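You operate a simulated robot arm through the tools that you are given. There is no shell and no other tool. Be economical: measure what you need, move in short steps, check, and stop when the job is done.

The job below is to be done with a simulated robot arm. You get a single attempt, and the scene is never put back.

## Task
Test the green spring, lay it in the jig's pocket and set the jig knob to what it read.
Fine: zero the tester first.

It is judged by the outcome, as a careful person would: the job done as asked, and still so three seconds after it is handed in. It fails if anything else is knocked over, pushed out of place, dropped, spilled or broken.

## Robot
A 7-joint arm with a two-finger parallel gripper, fixed in place. Base frame: the origin is at the foot of the arm, x ahead of it, y to its left, z up; the work surface is at about z = 86. Readings come in cm, rad, newtons and seconds.
With the tool pointing down near the work surface it reaches from about 24 to 68 cm from the base axis. Its first joint turns from -1.152 to 1.152 rad. Payload 2.4 kg.
Tool frame: the origin (TCP) lies between the finger pads and is the grasp point; the fingertips stand 3 cm ahead of it; z points along the fingers, y is the line along which they close. Largest opening 9.4 cm; finger width 2.8, thickness 1; the body of the gripper, 5 by 9.6 cm, starts 5.5 cm behind the TCP.
Orientation is that of the tool frame in the base frame, as a unit quaternion [x, y, z, w]. With the fingers straight down and closing along the base's y, the tool's x points along the base's -x, its y along +y and its z along -z.

## Interface
- The arm moves only by the tool jog_arm. Its arguments are lists of equal length, an entry for each row: "travel": the shift along the base's x, y, z in units of 250 mm (1.0 is 250 mm), a list of three; "turn": the turn, a rotation vector about the base's x, y, z in units of 45 degrees (1.0 is 45 degrees), a list of three; "fingers": the closure in counts, from 0 (fully open) to 255 (shut). In form: {"travel": [[x, y, z], ...], "turn": [[rx, ry, rz], ...], "fingers": [fingers, ...]}. A call has 1 to 10 rows; each row is the pose to reach, as a shift and turn from the pose commanded when the call began. A call with a number of a shift or a turn outside -1 to 1 is refused whole. Rows are played at 5 a second. More than 5 cm and 0.15 rad between two rows, or a gripper value outside its range, and nothing of the call is played. Where a pose cannot be reached the arm comes as near as it can. A force on the tool above 40 N (or 10 N above the force at the start of the call, whichever is more), or a blocked arm, ends the call early, and 0.2 s more pass. Each finger travels about 15.3 cm/s and halts on what it meets, pressing with about 43 N; the grip force reading is that of the motor and also rises with nothing between the fingers. The clock runs only during rows and for 0.2 s after the last one: add rows that repeat a pose to give the fingers time. The reply holds the time, the measured pose of the TCP, the force on the tool along the base axes, the opening and the grip force, in the units named above and with some noise, with the torque about the TCP (base axes, N m) and any sound that the robot's microphone picked up, and new pictures: "pictures" is both (left out), scene, wrist or none.
- Cameras (640 x 400 px; columns grow to the right, rows downward): "scene" is fixed at [3.95, 47.19, 145.01]; the picture's right is [-0.74, -0.67, 0.00], its down [-0.35, 0.39, -0.85] and it looks along [0.57, -0.63, -0.52] (base axes); focal length 288 px, centre (320, 200). "wrist" rides on the gripper at [7.6, 1.4, -10.3] in the tool frame; the picture's right is [-0.18, 0.98, 0.00], its down [-0.75, -0.14, -0.64] and it looks along [-0.63, -0.12, 0.77] (tool axes); focal length 243 px, centre (320, 200).
- probe_pixels(camera, pixels): for up to 12 pixels [column, row] of the newest picture of that camera ("zoom" is the newest enlarged one), the place [x, y, z] in the base frame of the surface seen there, good to about 0.2 cm. It takes no simulated time.
- enlarge(camera, box): a new picture of the part [left, top, right, bottom] of that camera's present view, enlarged. It takes no simulated time.
- sign_off(): hands the job in; it is judged then, once.

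Work in short steps. Measure before you move; look again where a grasp or a placing could have gone wrong, and mend it. You have 80 turns and 200 pictures in all, those below and enlarged ones among them. Open the gripper and draw the arm clear of the work before you hand the job in, unless the task says otherwise; then end with one line.

The tools are called after ">>>" as name(argument=value, ...) on one line, values as JSON. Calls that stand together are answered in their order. jog_arm: Moves the arm, as the interface text tells. Its arguments: {"type":"object","properties":{"travel":{"type":"array"},"turn":{"type":"array"},"fingers":{"type":"array"},"pictures":{"type":"string","enum":["both","scene","wrist","none"]}},"required":["travel","turn","fingers"]} The other tools are called the same way: probe_pixels (camera, pixels) gives the place of the surface under pixels of a picture; enlarge (camera, box) takes an enlarged picture of a part of a camera's view; sign_off () hands the job in.

At the start:

```text
t: 0.0
eef_pos: [32.54, 23.25, 131.54]
tool_rot: [-0.001, 1.0, 0.0, 0.001]
force: [0.1, -0.3, 0.3]
ft_torque: [0.01, 0.04, -0.02]
width: 9.41
grasp_force: 0.0
```

scene: 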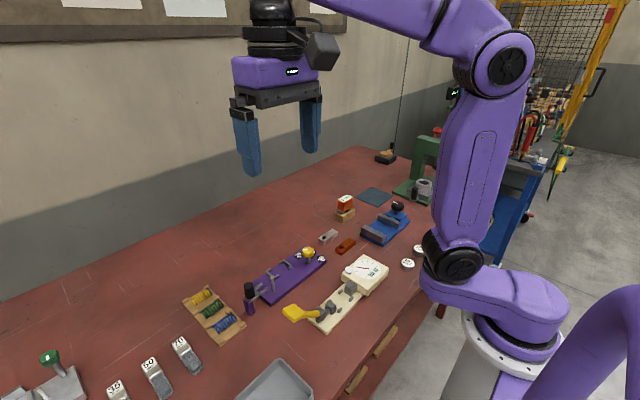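
wrist: 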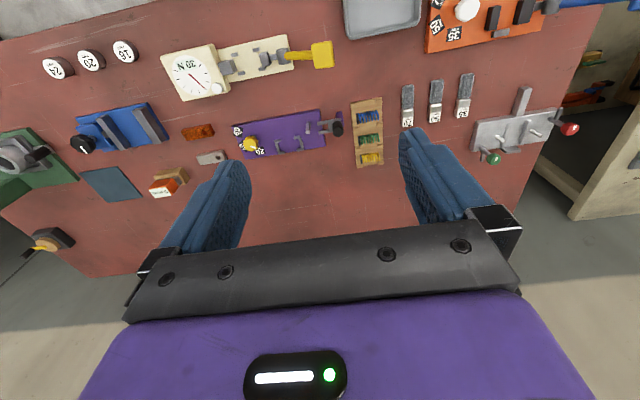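

The scene shows a spring tray (about scene 213,312), a tester with dial (365,272) and yellow handle, and a purple jig with a yellow knob. I'll enlarge these areas.

>>> enlarge(camera="wrist", box=[150, 30, 350, 155])

>>> enlarge(camera="scene", box=[270, 240, 410, 340])

>>> enlarge(camera="scene", box=[170, 230, 340, 350])

>>> enlarge(camera="wrist", box=[220, 90, 400, 180])

```text
3.20 times, centred on (250, 92) of wrist
```

zoom: 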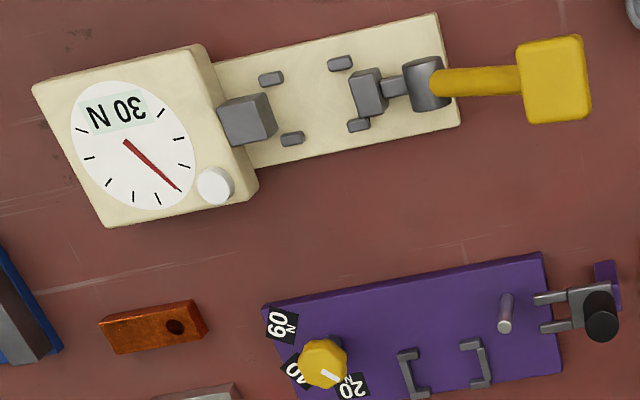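

```text
4.00 times, centred on (340, 290) of scene
```

zoom: 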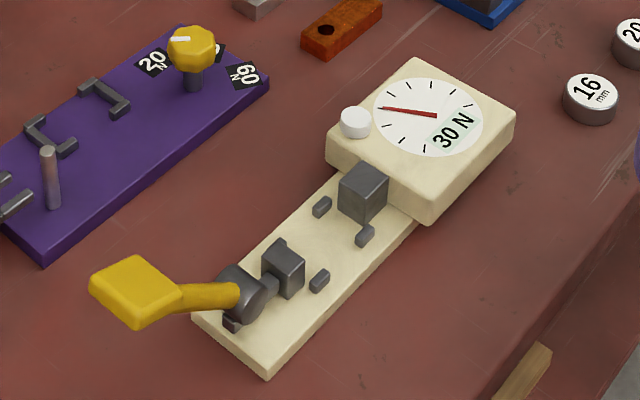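

```text
3.33 times, centred on (255, 290) of scene
```

zoom: 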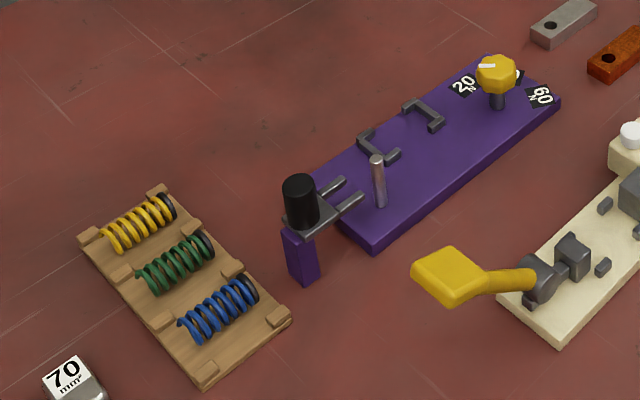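

```text
3.56 times, centred on (310, 135) of wrist
```

zoom: 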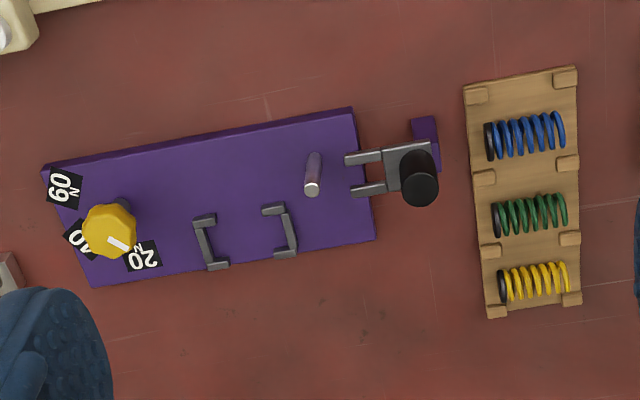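

Now locating the springs, the jig parts and the tester parts by probing the raw wrist picture.

>>> probe_pixels(camera="zoom", pixels=[[496, 216], [530, 214], [566, 210], [575, 190], [200, 240], [212, 265], [290, 235], [283, 252], [250, 240], [312, 190], [420, 190], [122, 243]])

>>> probe_pixels(camera="wrist", pixels=[[217, 88], [190, 75], [227, 68], [265, 59], [283, 56], [322, 54], [300, 55], [234, 54], [241, 73], [256, 50], [262, 69], [250, 60]])

>>> enlarge(camera="scene", box=[335, 250, 405, 300])

```text
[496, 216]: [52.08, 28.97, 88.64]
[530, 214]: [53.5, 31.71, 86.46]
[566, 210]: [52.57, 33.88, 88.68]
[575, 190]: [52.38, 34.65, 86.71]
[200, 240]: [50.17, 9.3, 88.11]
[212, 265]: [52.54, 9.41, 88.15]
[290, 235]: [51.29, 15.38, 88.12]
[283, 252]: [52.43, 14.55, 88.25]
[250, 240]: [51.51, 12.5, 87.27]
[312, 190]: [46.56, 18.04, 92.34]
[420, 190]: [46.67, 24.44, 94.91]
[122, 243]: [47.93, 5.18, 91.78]
```

```text
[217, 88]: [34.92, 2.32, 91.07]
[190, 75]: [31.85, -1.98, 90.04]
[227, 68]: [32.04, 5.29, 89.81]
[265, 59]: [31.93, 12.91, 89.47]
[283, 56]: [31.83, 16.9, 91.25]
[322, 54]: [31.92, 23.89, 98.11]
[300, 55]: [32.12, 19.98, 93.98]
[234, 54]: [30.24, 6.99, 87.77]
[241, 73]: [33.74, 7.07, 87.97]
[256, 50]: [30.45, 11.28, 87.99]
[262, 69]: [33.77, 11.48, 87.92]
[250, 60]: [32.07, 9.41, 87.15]
```

```text
8.00 times, centred on (370, 275) of scene
```

zoom: 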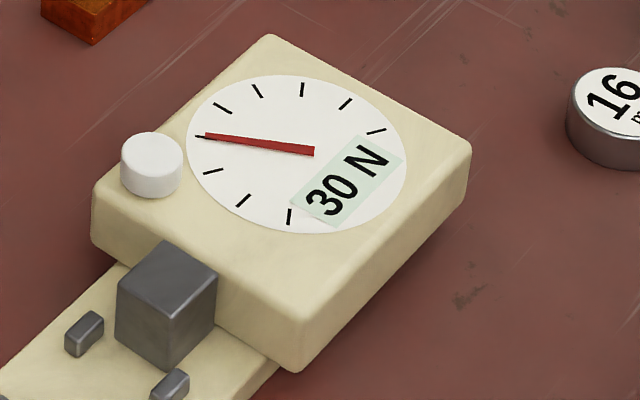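

The tester's display reads 30 N with nothing in it (needle on the fourth tick), so it needs zeroing. I'll measure the white button at zoom (150,150), the lever and the jaw.

>>> probe_pixels(camera="zoom", pixels=[[152, 137], [130, 145], [178, 148], [152, 156], [152, 185], [165, 260], [215, 285], [300, 230], [450, 150], [120, 300]])

>>> enlarge(camera="scene", box=[275, 275, 375, 340])

```text
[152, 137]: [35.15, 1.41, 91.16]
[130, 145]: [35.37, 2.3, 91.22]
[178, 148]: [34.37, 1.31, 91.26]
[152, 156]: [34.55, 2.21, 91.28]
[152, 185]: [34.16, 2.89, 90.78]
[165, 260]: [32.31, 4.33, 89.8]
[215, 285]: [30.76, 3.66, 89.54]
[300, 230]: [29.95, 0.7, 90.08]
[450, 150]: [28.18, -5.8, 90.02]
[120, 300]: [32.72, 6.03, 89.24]
```

```text
6.15 times, centred on (325, 308) of scene
```

zoom: 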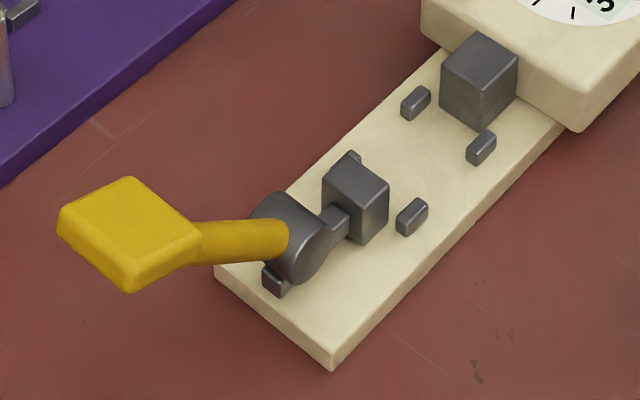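

Button centre is at about (34.85, 1.85), top z 91.2. I'll close the fingers and fly above it.

>>> jog_arm(travel=[[0.013, -0.122, -0.134], [0.026, -0.245, -0.269], [0.039, -0.367, -0.403], [0.053, -0.489, -0.537], [0.066, -0.611, -0.671], [0.079, -0.734, -0.806], [0.092, -0.856, -0.94], [0.092, -0.856, -0.94]], turn=[[0, 0, 0], [0, 0, 0], [0, 0, 0], [0, 0, 0], [0, 0, 0], [0, 0, 0], [0, 0, 0], [0, 0, 0]], fingers=[255, 255, 255, 255, 255, 255, 255, 255], pictures="both")

```text
t: 1.8
eef_pos: [34.81, 1.61, 107.84]
tool_rot: [0.0, 1.0, -0.001, -0.001]
force: [0.1, -0.7, -0.4]
ft_torque: [0.02, 0.01, -0.04]
width: 0.01
grasp_force: 33.3
```

scene: 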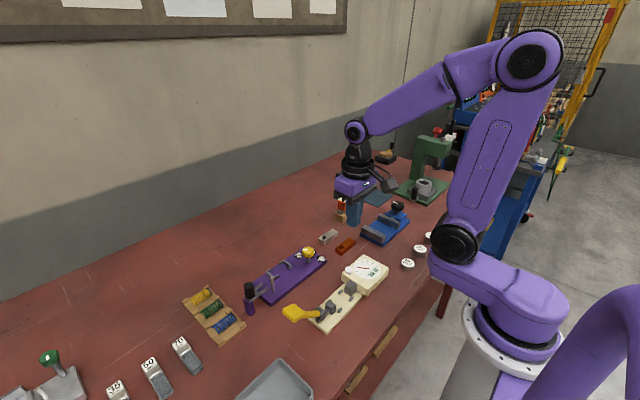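
wrist: 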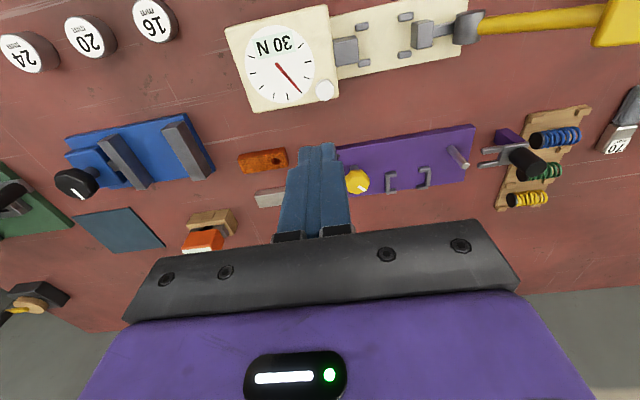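

Above the button. Going down to TCP z≈95 (tips 0.8 above the button).

>>> jog_arm(travel=[[0, 0.004, -0.18], [0, 0.008, -0.35], [0, 0.01, -0.5], [0, 0.01, -0.51]], turn=[[0, 0, 0], [0, 0, 0], [0, 0, 0], [0, 0, 0]], fingers=[255, 255, 255, 255], pictures="both")

```text
t: 2.8
eef_pos: [34.76, 2.2, 95.06]
tool_rot: [0.001, 1.0, 0.0, -0.001]
force: [-0.2, 0.1, -0.3]
ft_torque: [0.02, 0.0, 0.02]
width: 0.02
grasp_force: 32.9
```

scene: 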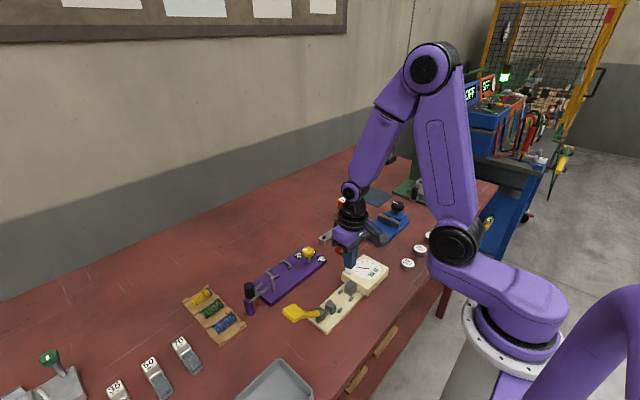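
wrist: 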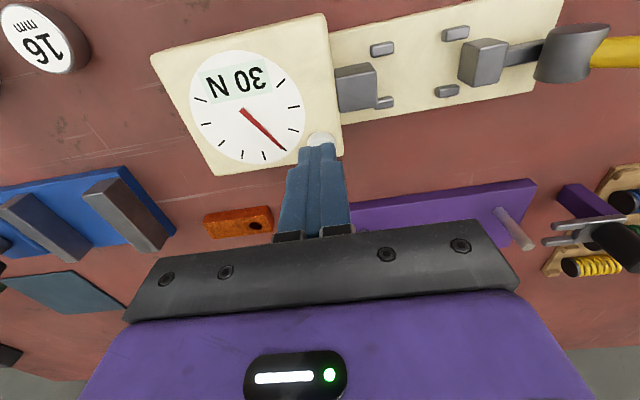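

Tips line up with the button (wrist 320,138). Press down in small steps.

>>> jog_arm(travel=[[0, -0.008, -0.02], [0, -0.008, -0.03], [0, -0.008, -0.038], [0, -0.008, -0.046], [0, -0.008, -0.054], [0, -0.008, -0.054]], turn=[[0, 0, 0], [0, 0, 0], [0, 0, 0], [0, 0, 0], [0, 0, 0], [0, 0, 0]], fingers=[255, 255, 255, 255, 255, 255], pictures="wrist")

```text
t: 4.2
eef_pos: [34.85, 1.83, 93.95]
tool_rot: [0.0, 1.0, 0.0, -0.001]
force: [-0.2, -1.3, 0.8]
ft_torque: [-0.01, 0.04, 0.01]
width: 0.0
grasp_force: 32.9
```

wrist: 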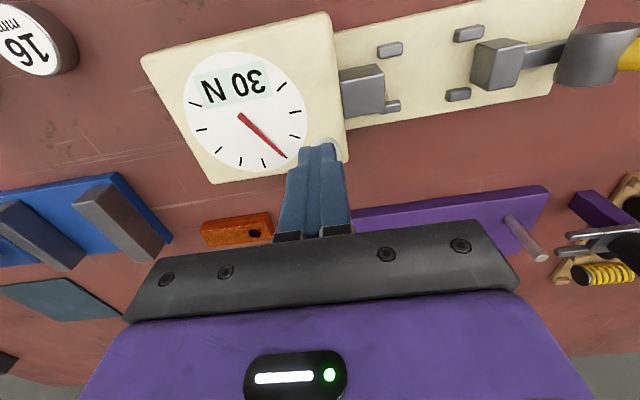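

Force is still about 0.8 N, reading 30 N. Press further in small steps.

>>> jog_arm(travel=[[0, 0, -0.008], [0, 0, -0.016], [0, 0, -0.024], [0, 0, -0.032], [0, 0, -0.032]], turn=[[0, 0, 0], [0, 0, 0], [0, 0, 0], [0, 0, 0], [0, 0, 0]], fingers=[255, 255, 255, 255, 255], pictures="wrist")

```text
t: 5.1
eef_pos: [34.86, 2.03, 93.5]
tool_rot: [0.0, 1.0, 0.0, 0.002]
force: [-6.7, 0.1, 36.0]
ft_torque: [0.02, 0.36, -0.02]
width: 0.01
grasp_force: 33.6
heard: click
stopped in row 4: the force on the tool passed its limit at 44 N (the readings are from after the stop); the commanded pose is now the measured one
```

wrist: 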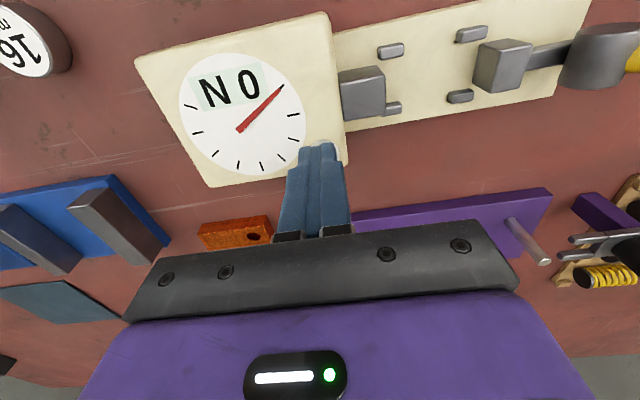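

Clicked: display reads 0 N with the needle on the first tick. Lift clear and head to the springs, yawing +90° so the fingers close along x.

>>> jog_arm(travel=[[0, 0, 0.16], [0, 0, 0.34], [0, 0, 0.52], [0, 0, 0.68], [0.09, 0.15, 0.68], [0.18, 0.3, 0.68], [0.27, 0.45, 0.68], [0.35, 0.58, 0.68], [0.35, 0.58, 0.68]], turn=[[0, 0, 0], [0, 0, 0.0], [0, 0, 0.16], [0, 0, 0.32], [0, 0, 0.48], [0, 0, 0.64], [0, 0, 0.8], [0, 0, 0.96], [0, 0, 1]], fingers=[255, 255, 255, 255, 255, 255, 255, 255, 255], pictures="none")

>>> jog_arm(travel=[[0.09, 0.15, 0], [0.18, 0.3, 0], [0.26, 0.45, 0], [0.35, 0.59, 0], [0.35, 0.59, 0], [0.35, 0.59, 0], [0.35, 0.59, 0]], turn=[[0, 0, 0.16], [0, 0, 0.32], [0, 0, 0.48], [0, 0, 0.64], [0, 0, 0.8], [0, 0, 0.96], [0, 0, 1]], fingers=[200, 180, 160, 160, 160, 160, 160], pictures="both")

```text
t: 7.1
eef_pos: [43.75, 16.42, 110.22]
tool_rot: [-0.383, 0.924, 0.001, 0.002]
force: [-0.7, -0.1, -0.1]
ft_torque: [-0.01, -0.01, 0.02]
width: 0.01
grasp_force: 32.8
```

```text
t: 8.7
eef_pos: [52.41, 31.21, 110.31]
tool_rot: [0.708, -0.706, -0.001, -0.001]
force: [-0.9, 0.4, 0.8]
ft_torque: [0.01, -0.03, 0.0]
width: 3.53
grasp_force: 0.0
```

scene: 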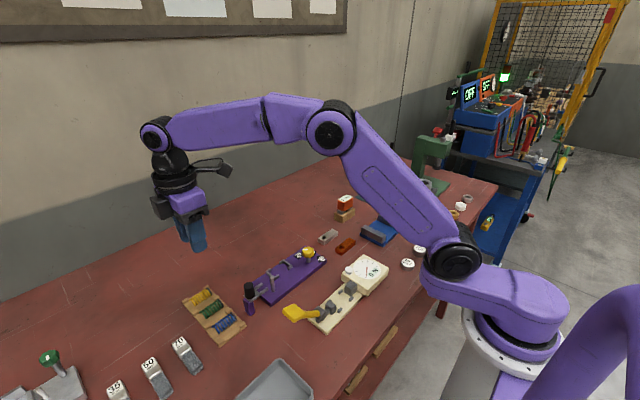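
wrist: 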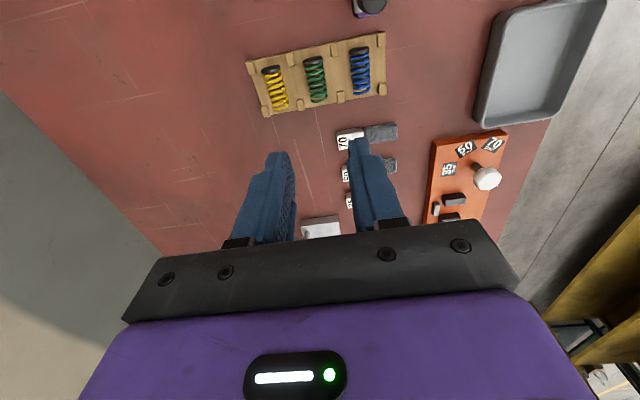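

The spring tray shows at wrist (316,77). Zoom in and measure the green spring and its neighbours.

>>> enlarge(camera="wrist", box=[240, 25, 400, 125])

```text
4.00 times, centred on (320, 75) of wrist
```

zoom: 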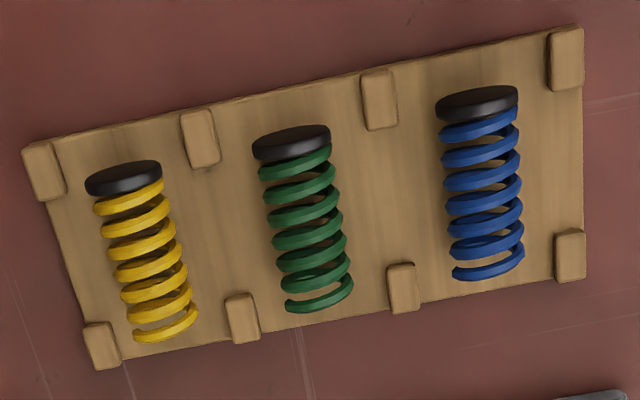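

>>> probe_pixels(camera="zoom", pixels=[[291, 142], [258, 150], [328, 140], [300, 168], [305, 214], [318, 285], [295, 308], [345, 295], [380, 100], [403, 288], [200, 140], [130, 210]])

```text
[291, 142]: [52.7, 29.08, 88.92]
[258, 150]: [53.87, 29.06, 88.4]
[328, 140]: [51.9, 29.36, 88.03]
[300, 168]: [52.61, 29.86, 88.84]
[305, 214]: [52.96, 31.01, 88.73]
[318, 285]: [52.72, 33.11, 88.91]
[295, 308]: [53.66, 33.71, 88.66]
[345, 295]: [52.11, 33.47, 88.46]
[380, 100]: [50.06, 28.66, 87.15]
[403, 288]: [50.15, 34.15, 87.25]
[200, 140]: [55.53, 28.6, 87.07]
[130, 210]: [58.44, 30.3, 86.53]
```

Green spring axis at x≈52.75, y 28.8–34.0, top 88.9. Descend to just above, opening ~3.5 cm.

>>> jog_arm(travel=[[0.014, 0.008, -0.17], [0.014, 0.008, -0.34], [0.014, 0.008, -0.5], [0.014, 0.008, -0.64], [0.014, 0.008, -0.65]], turn=[[0, 0, 0], [0, 0, 0], [0, 0, 0], [0, 0, 0], [0, 0, 0]], fingers=[160, 160, 160, 160, 160], pictures="both")

```text
t: 9.9
eef_pos: [52.67, 31.38, 94.04]
tool_rot: [0.708, -0.707, -0.002, 0.0]
force: [-0.6, 0.8, 0.4]
ft_torque: [-0.04, -0.04, -0.03]
width: 3.49
grasp_force: 0.2
```

scene: 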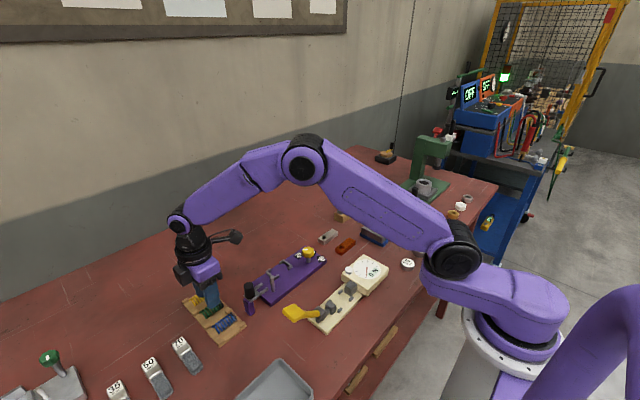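
wrist: 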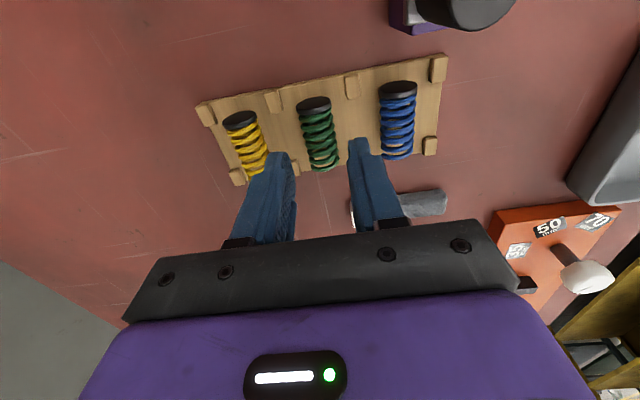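

The green spring (318,130) lies between the fingers. Descend to TCP z 90 and close.

>>> jog_arm(travel=[[0, 0, -0.08], [0, 0, -0.16], [0, 0, -0.16], [0, 0, -0.16], [0, 0, -0.16], [0, 0, -0.16], [0, 0, -0.16]], turn=[[0, 0, 0], [0, 0, 0], [0, 0, 0], [0, 0, 0], [0, 0, 0], [0, 0, 0], [0, 0, 0]], fingers=[160, 160, 160, 200, 230, 255, 255], pictures="wrist")

```text
t: 11.5
eef_pos: [52.73, 31.49, 90.05]
tool_rot: [0.707, -0.707, -0.001, -0.001]
force: [0.2, 0.3, 0.3]
ft_torque: [0.03, 0.02, -0.01]
width: 2.25
grasp_force: 42.8
```

wrist: 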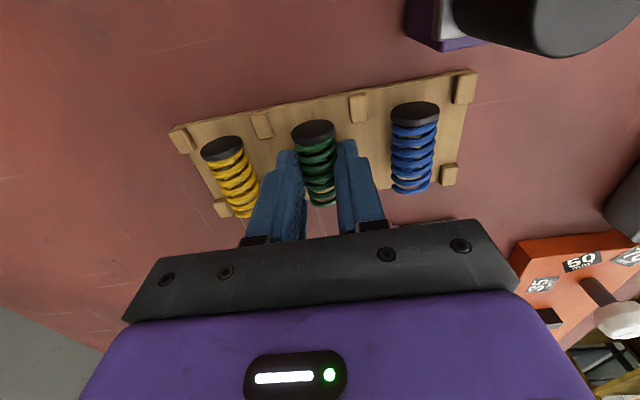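

Gripped (2.25 cm). Lift straight up and carry it above the tester.

>>> jog_arm(travel=[[0, 0, 0.1], [0, 0, 0.25], [0, 0, 0.43], [0, 0, 0.6], [0, 0, 0.72]], turn=[[0, 0, 0], [0, 0, 0], [0, 0, 0], [0, 0, 0], [0, 0, 0]], fingers=[255, 255, 255, 255, 255], pictures="wrist")

>>> jog_arm(travel=[[-0.1, -0.11, 0], [-0.21, -0.23, 0], [-0.33, -0.35, 0], [-0.45, -0.48, 0], [-0.57, -0.61, 0], [-0.69, -0.74, 0], [-0.78, -0.84, 0], [-0.828, -0.892, 0], [-0.828, -0.892, 0]], turn=[[0, 0, 0], [0, 0, 0], [0, 0, 0], [0, 0, 0], [0, 0, 0], [0, 0, 0], [0, 0, 0], [0, 0, 0], [0, 0, 0]], fingers=[255, 255, 255, 255, 255, 255, 255, 255, 255], pictures="both")

```text
t: 12.7
eef_pos: [52.38, 31.59, 108.14]
tool_rot: [0.707, -0.707, 0.0, 0.0]
force: [-0.3, -0.2, -1.3]
ft_torque: [0.03, 0.04, 0.02]
width: 2.22
grasp_force: 43.2
```

wrist: 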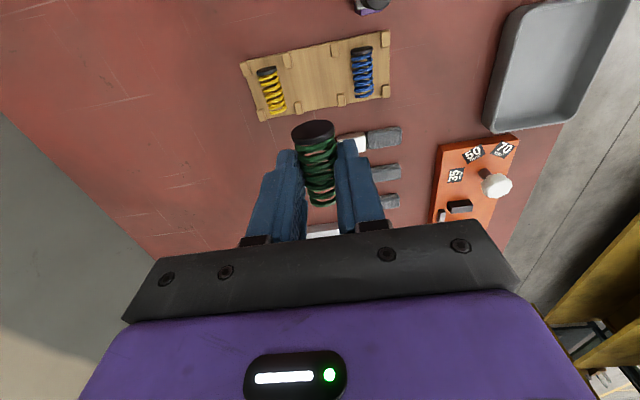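

```text
t: 14.7
eef_pos: [31.99, 9.1, 108.36]
tool_rot: [0.707, -0.707, -0.001, -0.001]
force: [-0.1, -0.2, -0.8]
ft_torque: [0.03, -0.01, -0.03]
width: 2.24
grasp_force: 42.9
```

scene: 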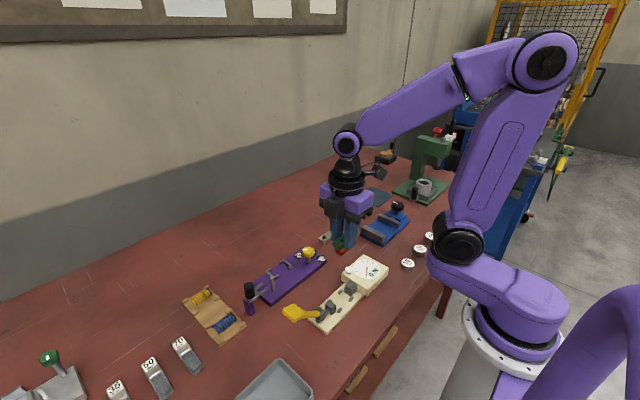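
wrist: 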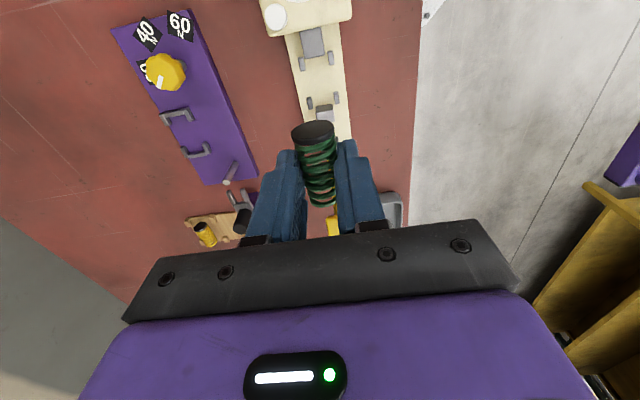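

Measure the tester gap and posts from the scene and wrist views.

>>> enlarge(camera="wrist", box=[250, 0, 410, 130])

>>> probe_pixels(camera="wrist", pixels=[[312, 30], [313, 51], [313, 57], [300, 61], [330, 60], [309, 103], [337, 98], [323, 106], [318, 110], [313, 80], [300, 75], [325, 75]])

>>> enlarge(camera="scene", box=[305, 270, 375, 320])

```text
3.08 times, centred on (330, 65) of wrist
```

zoom: 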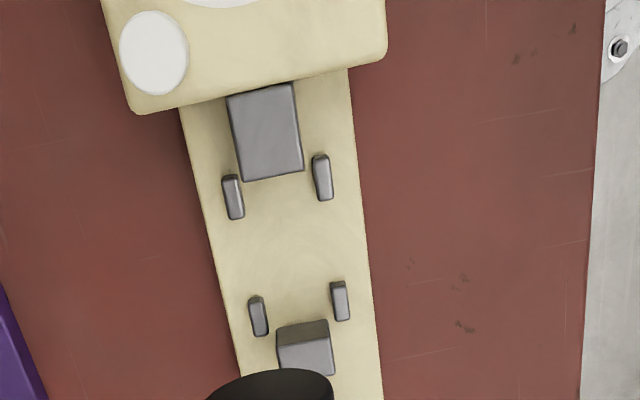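

```text
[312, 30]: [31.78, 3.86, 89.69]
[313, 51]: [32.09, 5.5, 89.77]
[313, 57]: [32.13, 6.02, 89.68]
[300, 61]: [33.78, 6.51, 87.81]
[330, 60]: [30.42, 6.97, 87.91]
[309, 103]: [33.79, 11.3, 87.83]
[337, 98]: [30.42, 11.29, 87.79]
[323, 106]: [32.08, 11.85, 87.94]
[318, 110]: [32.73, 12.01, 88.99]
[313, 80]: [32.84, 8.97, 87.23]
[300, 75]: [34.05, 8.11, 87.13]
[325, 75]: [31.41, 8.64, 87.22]
```

```text
8.00 times, centred on (340, 295) of scene
```

zoom: 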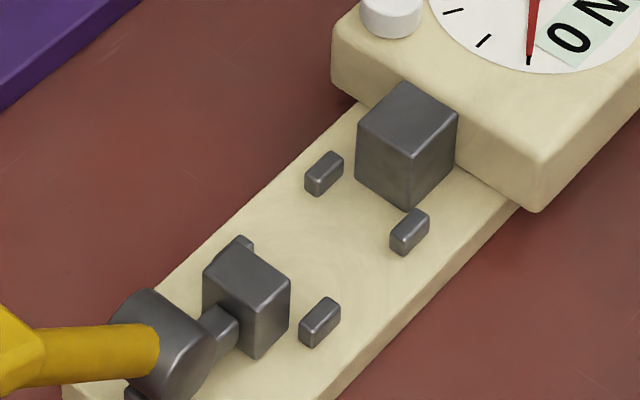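

Anvil face y≈6.1, jaw face y≈11.85, posts centred on x 32.1; spring is ~5.15 long, so centre it at y≈9.0. Lower to just above and look.

>>> jog_arm(travel=[[0.004, -0.002, -0.15], [0.004, -0.002, -0.3], [0.004, -0.002, -0.45], [0.004, -0.002, -0.57], [0.004, -0.002, -0.58], [0.004, -0.002, -0.58]], turn=[[0, 0, 0], [0, 0, 0], [0, 0, 0], [0, 0, 0], [0, 0, 0], [0, 0, 0]], fingers=[255, 255, 255, 255, 255, 255], pictures="both")

>>> enlarge(camera="scene", box=[290, 240, 390, 320])

```text
t: 16.1
eef_pos: [32.17, 8.92, 93.75]
tool_rot: [-0.707, 0.708, 0.001, 0.0]
force: [0.1, 1.5, -0.3]
ft_torque: [-0.02, 0.04, 0.0]
width: 2.23
grasp_force: 43.5
```

scene: 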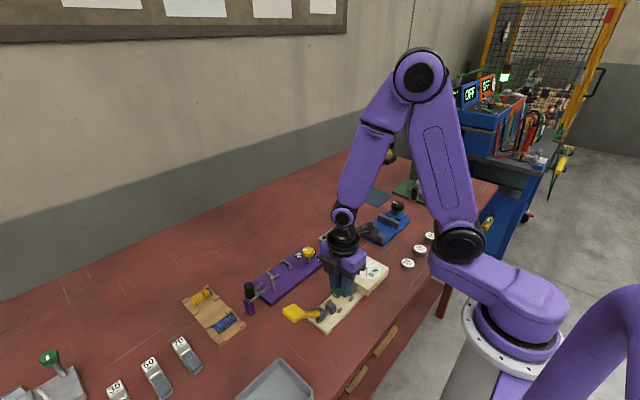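
wrist: 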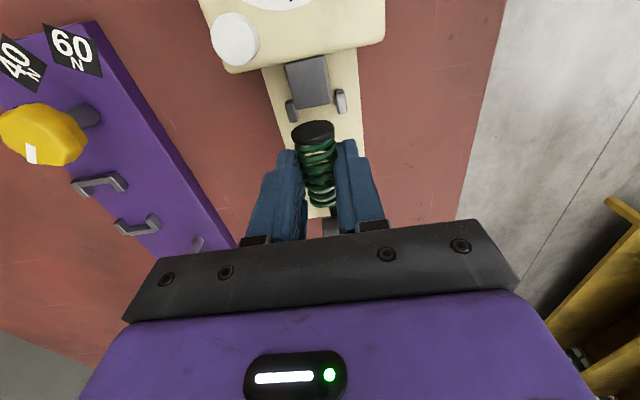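

```text
5.00 times, centred on (340, 280) of scene
```

zoom: 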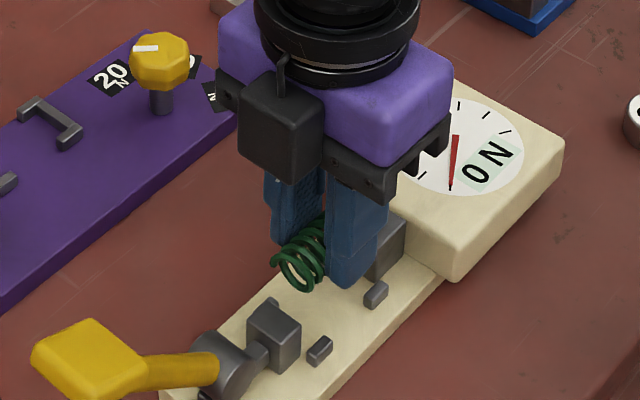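

>>> probe_pixels(camera="wrist", pixels=[[312, 127], [312, 136], [322, 205], [308, 103]])

>>> probe_pixels(camera="zoom", pixels=[[278, 265], [297, 288], [312, 283], [275, 335], [290, 345]])

```text
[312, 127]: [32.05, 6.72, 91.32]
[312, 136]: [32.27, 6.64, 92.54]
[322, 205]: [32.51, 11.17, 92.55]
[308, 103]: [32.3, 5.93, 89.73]
```

```text
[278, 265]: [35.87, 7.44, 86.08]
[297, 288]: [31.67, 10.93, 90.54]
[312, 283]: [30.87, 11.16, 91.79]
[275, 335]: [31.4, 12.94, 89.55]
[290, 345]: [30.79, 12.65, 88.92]
```

Spring spans y≈6.6–11.3, clear of the anvil (6.1) and jaw (11.85). Lower it onto the tester bed.

>>> jog_arm(travel=[[0, 0.001, -0.05], [0, 0.001, -0.09], [0, 0.001, -0.11], [0, 0.001, -0.118], [0, 0.001, -0.124], [0, 0.001, -0.124]], turn=[[0, 0, 0], [0, 0, 0], [0, 0, 0], [0, 0, 0], [0, 0, 0], [0, 0, 0]], fingers=[255, 255, 255, 255, 255, 255], pictures="wrist")

>>> enlarge(camera="scene", box=[290, 240, 390, 320])

```text
t: 17.5
eef_pos: [32.13, 9.18, 90.57]
tool_rot: [0.707, -0.707, -0.002, -0.001]
force: [-1.0, -0.6, 10.4]
ft_torque: [0.1, 0.02, 0.02]
width: 2.23
grasp_force: 42.9
```

wrist: 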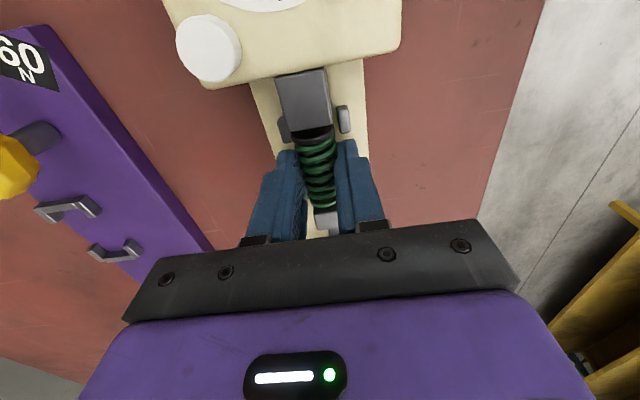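

```text
5.00 times, centred on (340, 280) of scene
```

zoom: 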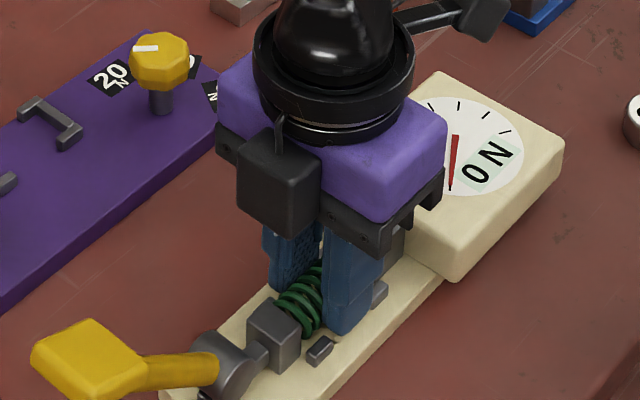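

It rests on the bed (10 N upward). Open the fingers a little and lift away.

>>> jog_arm(travel=[[0, 0, 0.003], [0, 0, 0.003], [0, 0, 0.003], [0, 0, 0.003], [0, 0, 0.08], [0, 0, 0.2], [0, 0, 0.36], [0, 0, 0.5]], turn=[[0, 0, 0], [0, 0, 0], [0, 0, 0], [0, 0, 0], [0, 0, 0], [0, 0, 0], [0, 0, 0], [0, 0, 0]], fingers=[180, 160, 160, 160, 160, 160, 160, 160], pictures="wrist")

>>> enlarge(camera="scene", box=[290, 240, 390, 320])

```text
t: 19.3
eef_pos: [32.08, 9.02, 103.13]
tool_rot: [-0.707, 0.708, 0.002, 0.0]
force: [0.9, 0.0, 0.6]
ft_torque: [0.01, 0.0, 0.0]
width: 3.52
grasp_force: 0.0
```

wrist: 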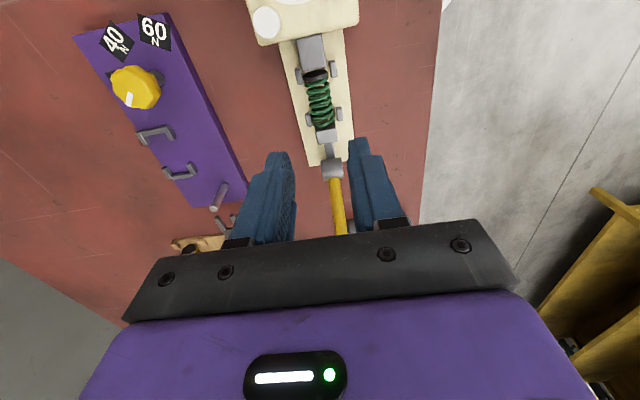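

```text
5.00 times, centred on (340, 280) of scene
```

zoom: 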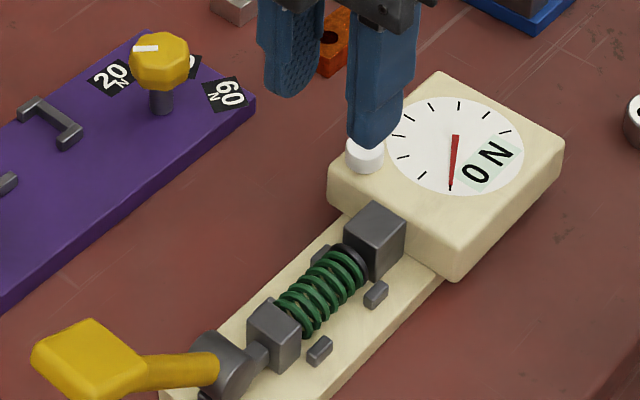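

The spring is seated and the dial reads 0 N. Now measure the yellow lever's paddle.

>>> probe_pixels(camera="zoom", pixels=[[90, 323], [135, 352], [85, 385], [38, 355], [90, 355], [150, 366], [200, 362], [215, 360], [205, 340], [270, 315], [110, 375]])

>>> enlarge(camera="scene", box=[275, 280, 355, 340])

```text
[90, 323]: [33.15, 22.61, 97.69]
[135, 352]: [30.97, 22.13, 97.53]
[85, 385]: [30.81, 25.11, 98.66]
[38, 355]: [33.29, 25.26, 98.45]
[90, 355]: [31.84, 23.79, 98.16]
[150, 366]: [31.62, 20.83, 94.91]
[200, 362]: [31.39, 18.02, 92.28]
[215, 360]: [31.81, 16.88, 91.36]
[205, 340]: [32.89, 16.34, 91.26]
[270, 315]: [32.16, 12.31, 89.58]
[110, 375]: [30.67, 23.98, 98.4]
```

```text
6.67 times, centred on (315, 310) of scene
```

zoom: 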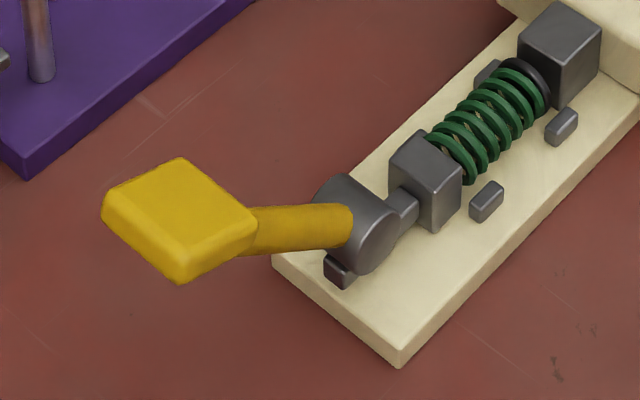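

The paddle top is at (32, 22–25.3, 97.5–98.6), made for pressing down. Close the fingers and move above it at y≈23.7.

>>> jog_arm(travel=[[0, 0, 0.12], [0, 0.15, 0.14], [0, 0.3, 0.14], [0, 0.45, 0.14], [0, 0.588, 0.12], [0, 0.588, 0.0], [0, 0.588, 0.0]], turn=[[0, 0, 0], [0, 0, 0], [0, 0, 0], [0, 0, 0], [0, 0, 0], [0, 0, 0], [0, 0, 0]], fingers=[255, 255, 255, 255, 255, 255, 255], pictures="both")

```text
t: 20.9
eef_pos: [32.06, 23.56, 103.03]
tool_rot: [0.707, -0.707, -0.001, -0.001]
force: [0.0, 0.4, -0.3]
ft_torque: [0.01, 0.02, 0.03]
width: 0.0
grasp_force: 32.9
```

scene: 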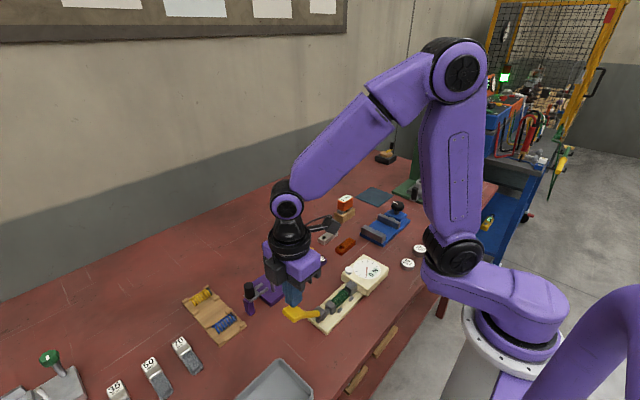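
wrist: 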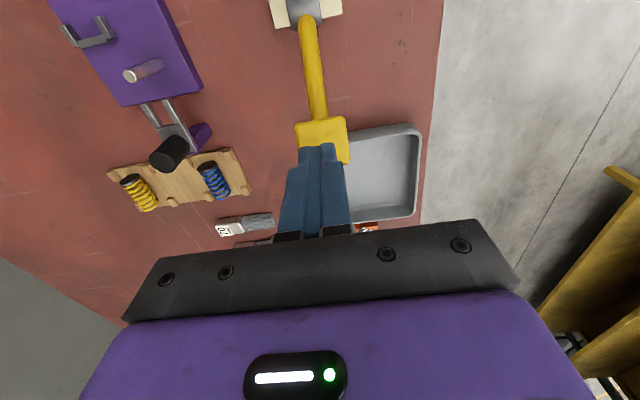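

Fingers are above the paddle. Push down, following the arc, in small steps.

>>> jog_arm(travel=[[0, 0, -0.04], [0, 0, -0.07], [0, 0.012, -0.09], [0, 0.028, -0.11], [0, 0.044, -0.13], [0, 0.044, -0.13]], turn=[[0, 0, 0], [0, 0, 0], [0, 0, 0], [0, 0, 0], [0, 0, 0], [0, 0, 0]], fingers=[255, 255, 255, 255, 255, 255], pictures="scene")

>>> enlarge(camera="scene", box=[275, 245, 395, 340])

```text
t: 22.3
eef_pos: [32.15, 24.89, 99.83]
tool_rot: [0.707, -0.707, -0.001, -0.001]
force: [0.0, -0.9, 0.0]
ft_torque: [-0.02, -0.02, -0.03]
width: 0.0
grasp_force: 33.3
```

scene: 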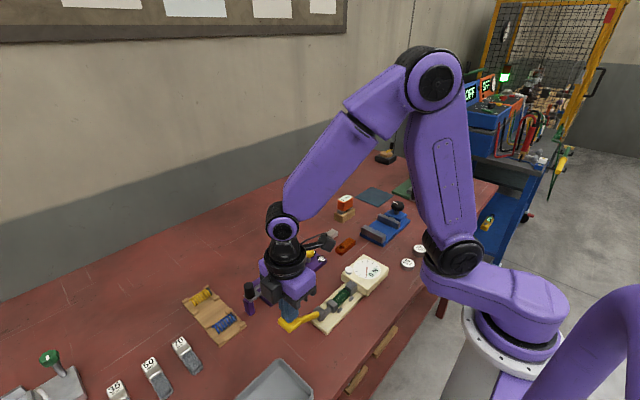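

```text
4.21 times, centred on (335, 292) of scene
```

zoom: 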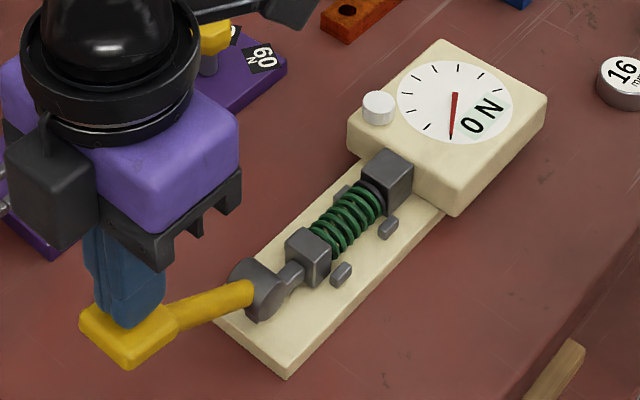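

The jaw advances as the lever goes down (still 0 N). Continue along the arc.

>>> jog_arm(travel=[[0, 0.012, -0.03], [0, 0.024, -0.06], [0, 0.034, -0.09], [0, 0.043, -0.12], [0, 0.043, -0.12]], turn=[[0, 0, 0], [0, 0, 0], [0, 0, 0], [0, 0, 0], [0, 0, 0]], fingers=[255, 255, 255, 255, 255], pictures="none")

>>> enlarge(camera="scene", box=[275, 245, 395, 340])

```text
t: 23.5
eef_pos: [32.07, 26.0, 96.9]
tool_rot: [-0.707, 0.708, 0.001, 0.001]
force: [0.7, 1.0, 2.9]
ft_torque: [0.0, -0.03, 0.02]
width: 0.0
grasp_force: 32.7
```

```text
4.21 times, centred on (335, 292) of scene
```

zoom: 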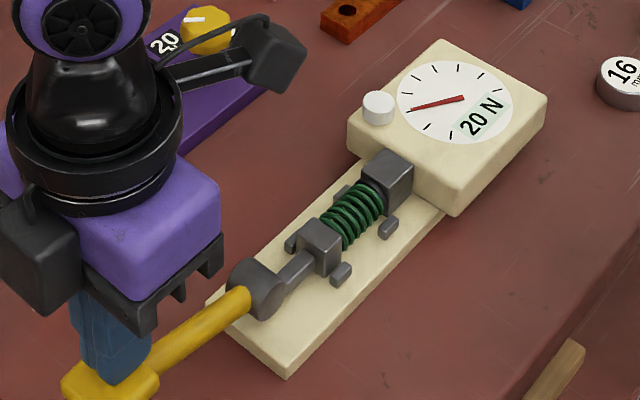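

20 N so far with little tool force; continue to the lever's stop.

>>> jog_arm(travel=[[0, 0.008, -0.03], [0, 0.015, -0.06], [0, 0.02, -0.09], [0, 0.025, -0.12], [0, 0.025, -0.12]], turn=[[0, 0, 0], [0, 0, 0], [0, 0, 0], [0, 0, 0], [0, 0, 0]], fingers=[255, 255, 255, 255, 255], pictures="wrist")

>>> enlarge(camera="scene", box=[275, 245, 395, 340])

```text
t: 24.4
eef_pos: [32.25, 26.35, 94.75]
tool_rot: [0.708, -0.706, -0.001, -0.001]
force: [-6.5, -5.6, 27.0]
ft_torque: [-0.35, 0.27, -0.09]
width: 0.0
grasp_force: 33.4
stopped in row 4: the force on the tool passed its limit at 61 N (the readings are from after the stop); the commanded pose is now the measured one
```

wrist: 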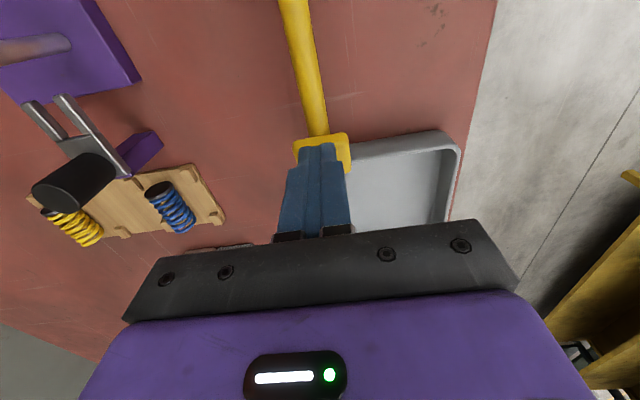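

```text
4.21 times, centred on (335, 292) of scene
```

zoom: 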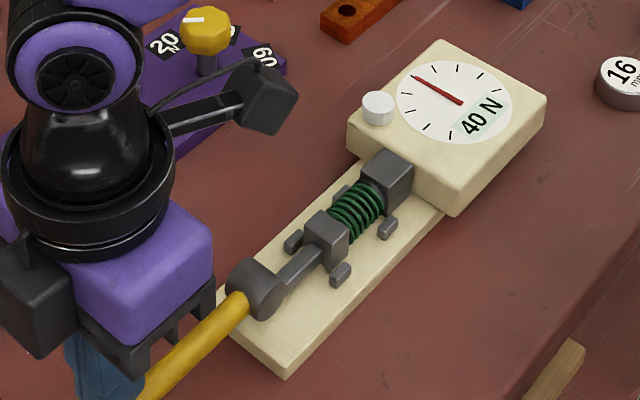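

A hard stop was met; display shows 40 N. Enlarge to confirm the reading.

>>> enlarge(camera="scene", box=[340, 252, 396, 287])

>>> jog_arm(travel=[[0, 0, -0.002], [0, 0, -0.002]], turn=[[0, 0, 0], [0, 0, 0]], fingers=[255, 255], pictures="scene")

>>> enlarge(camera="scene", box=[340, 252, 396, 287])

```text
11.43 times, centred on (368, 270) of scene
```

zoom: 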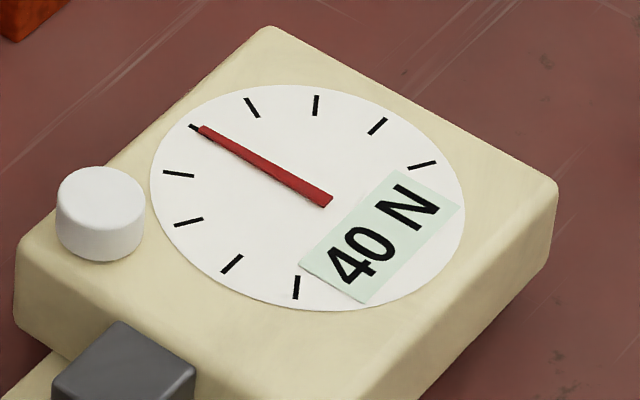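

```text
t: 24.9
eef_pos: [32.15, 26.38, 94.73]
tool_rot: [-0.707, 0.707, 0.001, 0.002]
force: [-5.2, -4.1, 19.6]
ft_torque: [-0.29, 0.16, -0.04]
width: 0.01
grasp_force: 32.9
stopped in row 2: the force on the tool passed its limit at 41 N (the readings are from after the stop); the commanded pose is now the measured one
```

scene: 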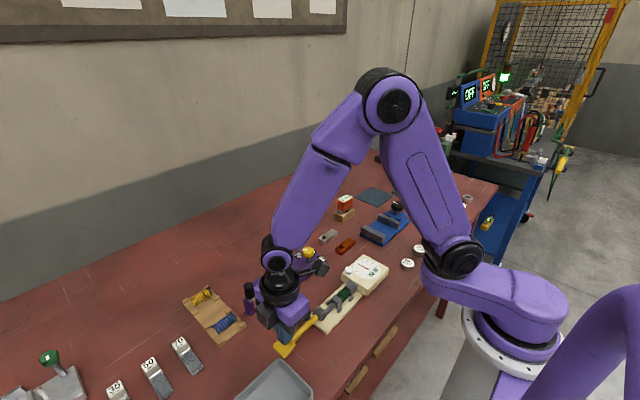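

```text
11.43 times, centred on (368, 270) of scene
```

zoom: 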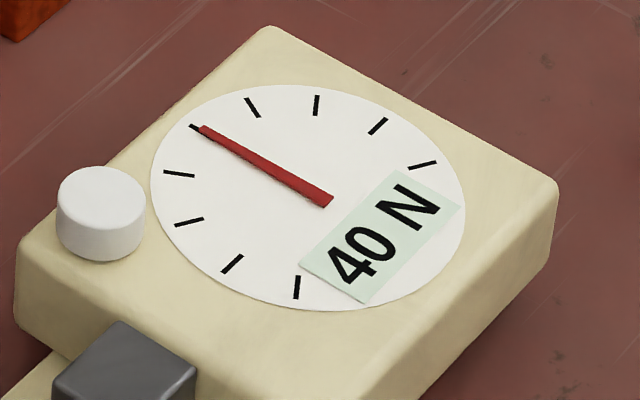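

Steady 40 N at the stop. Release slowly, retracing the arc, to see whether the lever springs back.

>>> jog_arm(travel=[[0, 0, 0.03], [0, -0.01, 0.06], [0, -0.02, 0.09], [0, -0.035, 0.13], [0, -0.05, 0.17], [0, -0.08, 0.21], [0, -0.11, 0.26], [0, -0.13, 0.32], [0, -0.13, 0.38]], turn=[[0, 0, 0], [0, 0, 0], [0, 0, 0], [0, 0, 0], [0, 0, 0], [0, 0, 0], [0, 0, 0], [0, 0, 0], [0, 0, 0]], fingers=[255, 255, 255, 255, 255, 255, 255, 255, 255], pictures="wrist")

>>> enlarge(camera="scene", box=[275, 245, 395, 340])

```text
t: 26.9
eef_pos: [32.08, 23.12, 104.21]
tool_rot: [0.707, -0.707, -0.002, -0.001]
force: [-0.1, 0.4, 0.1]
ft_torque: [-0.02, -0.03, -0.01]
width: 0.01
grasp_force: 33.1
```

wrist: 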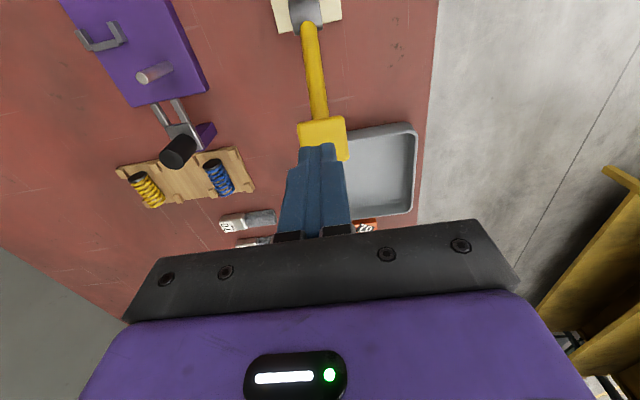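

```text
4.21 times, centred on (335, 292) of scene
```

zoom: 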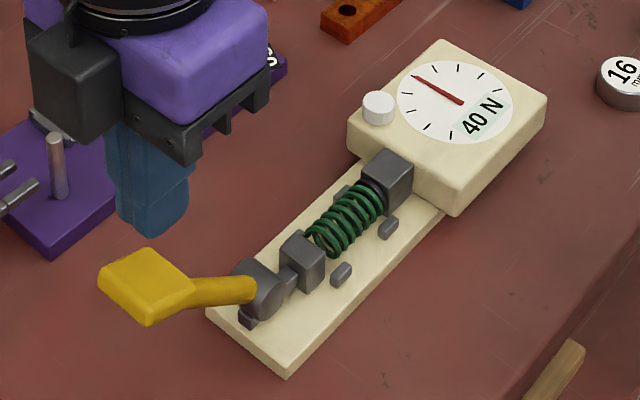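

The lever returned and the tester holds 40 N. Go back above the spring, fingers at ~3.5 cm, and look.

>>> jog_arm(travel=[[0, -0.12, 0.06], [0, -0.28, 0.06], [0, -0.42, 0.06], [0, -0.563, 0.0], [0, -0.563, -0.04], [0, -0.563, -0.04]], turn=[[0, 0, 0], [0, 0, 0], [0, 0, 0], [0, 0, 0], [0, 0, 0], [0, 0, 0]], fingers=[255, 255, 255, 160, 160, 160], pictures="both")

>>> enlarge(camera="wrist", box=[250, 20, 410, 150])

```text
t: 28.3
eef_pos: [32.13, 8.94, 102.92]
tool_rot: [0.707, -0.707, -0.001, 0.0]
force: [0.2, 0.1, 0.0]
ft_torque: [-0.01, -0.03, -0.01]
width: 3.49
grasp_force: 0.2
```

scene: 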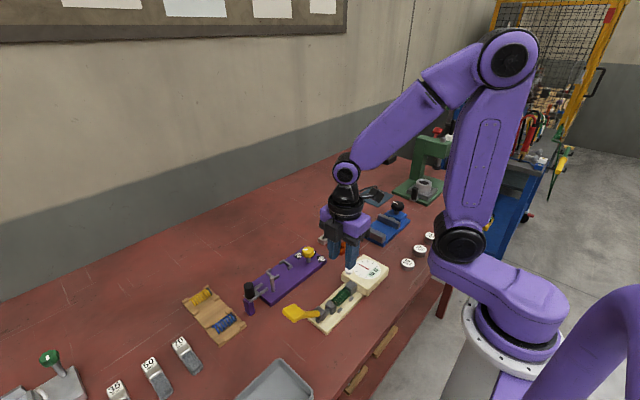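
wrist: 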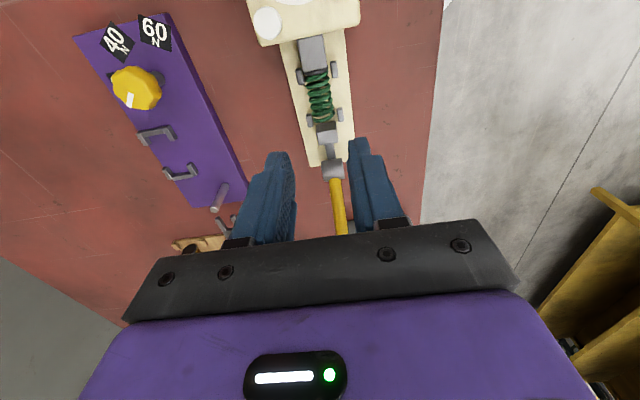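

```text
3.08 times, centred on (330, 85) of wrist
```

zoom: 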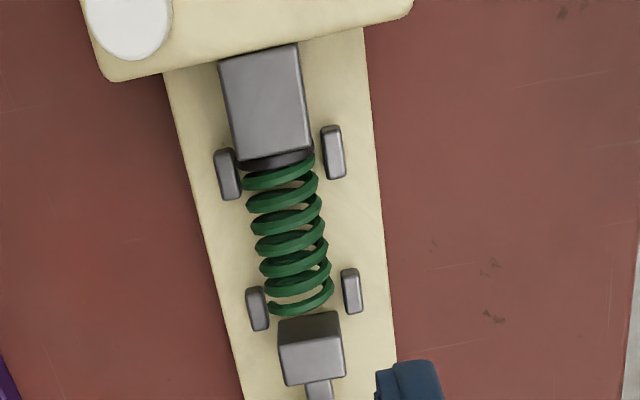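

>>> probe_pixels(camera="zoom", pixels=[[280, 168], [285, 225], [288, 222], [298, 308], [254, 224], [322, 212], [228, 160], [228, 195], [333, 135], [333, 172]])

```text
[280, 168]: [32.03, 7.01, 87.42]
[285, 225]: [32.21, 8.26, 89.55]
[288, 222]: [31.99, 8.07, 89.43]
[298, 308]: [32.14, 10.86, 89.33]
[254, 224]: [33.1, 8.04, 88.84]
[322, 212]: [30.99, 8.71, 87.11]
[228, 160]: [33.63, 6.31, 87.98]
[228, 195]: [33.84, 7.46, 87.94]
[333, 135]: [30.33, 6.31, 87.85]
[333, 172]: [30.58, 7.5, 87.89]
```

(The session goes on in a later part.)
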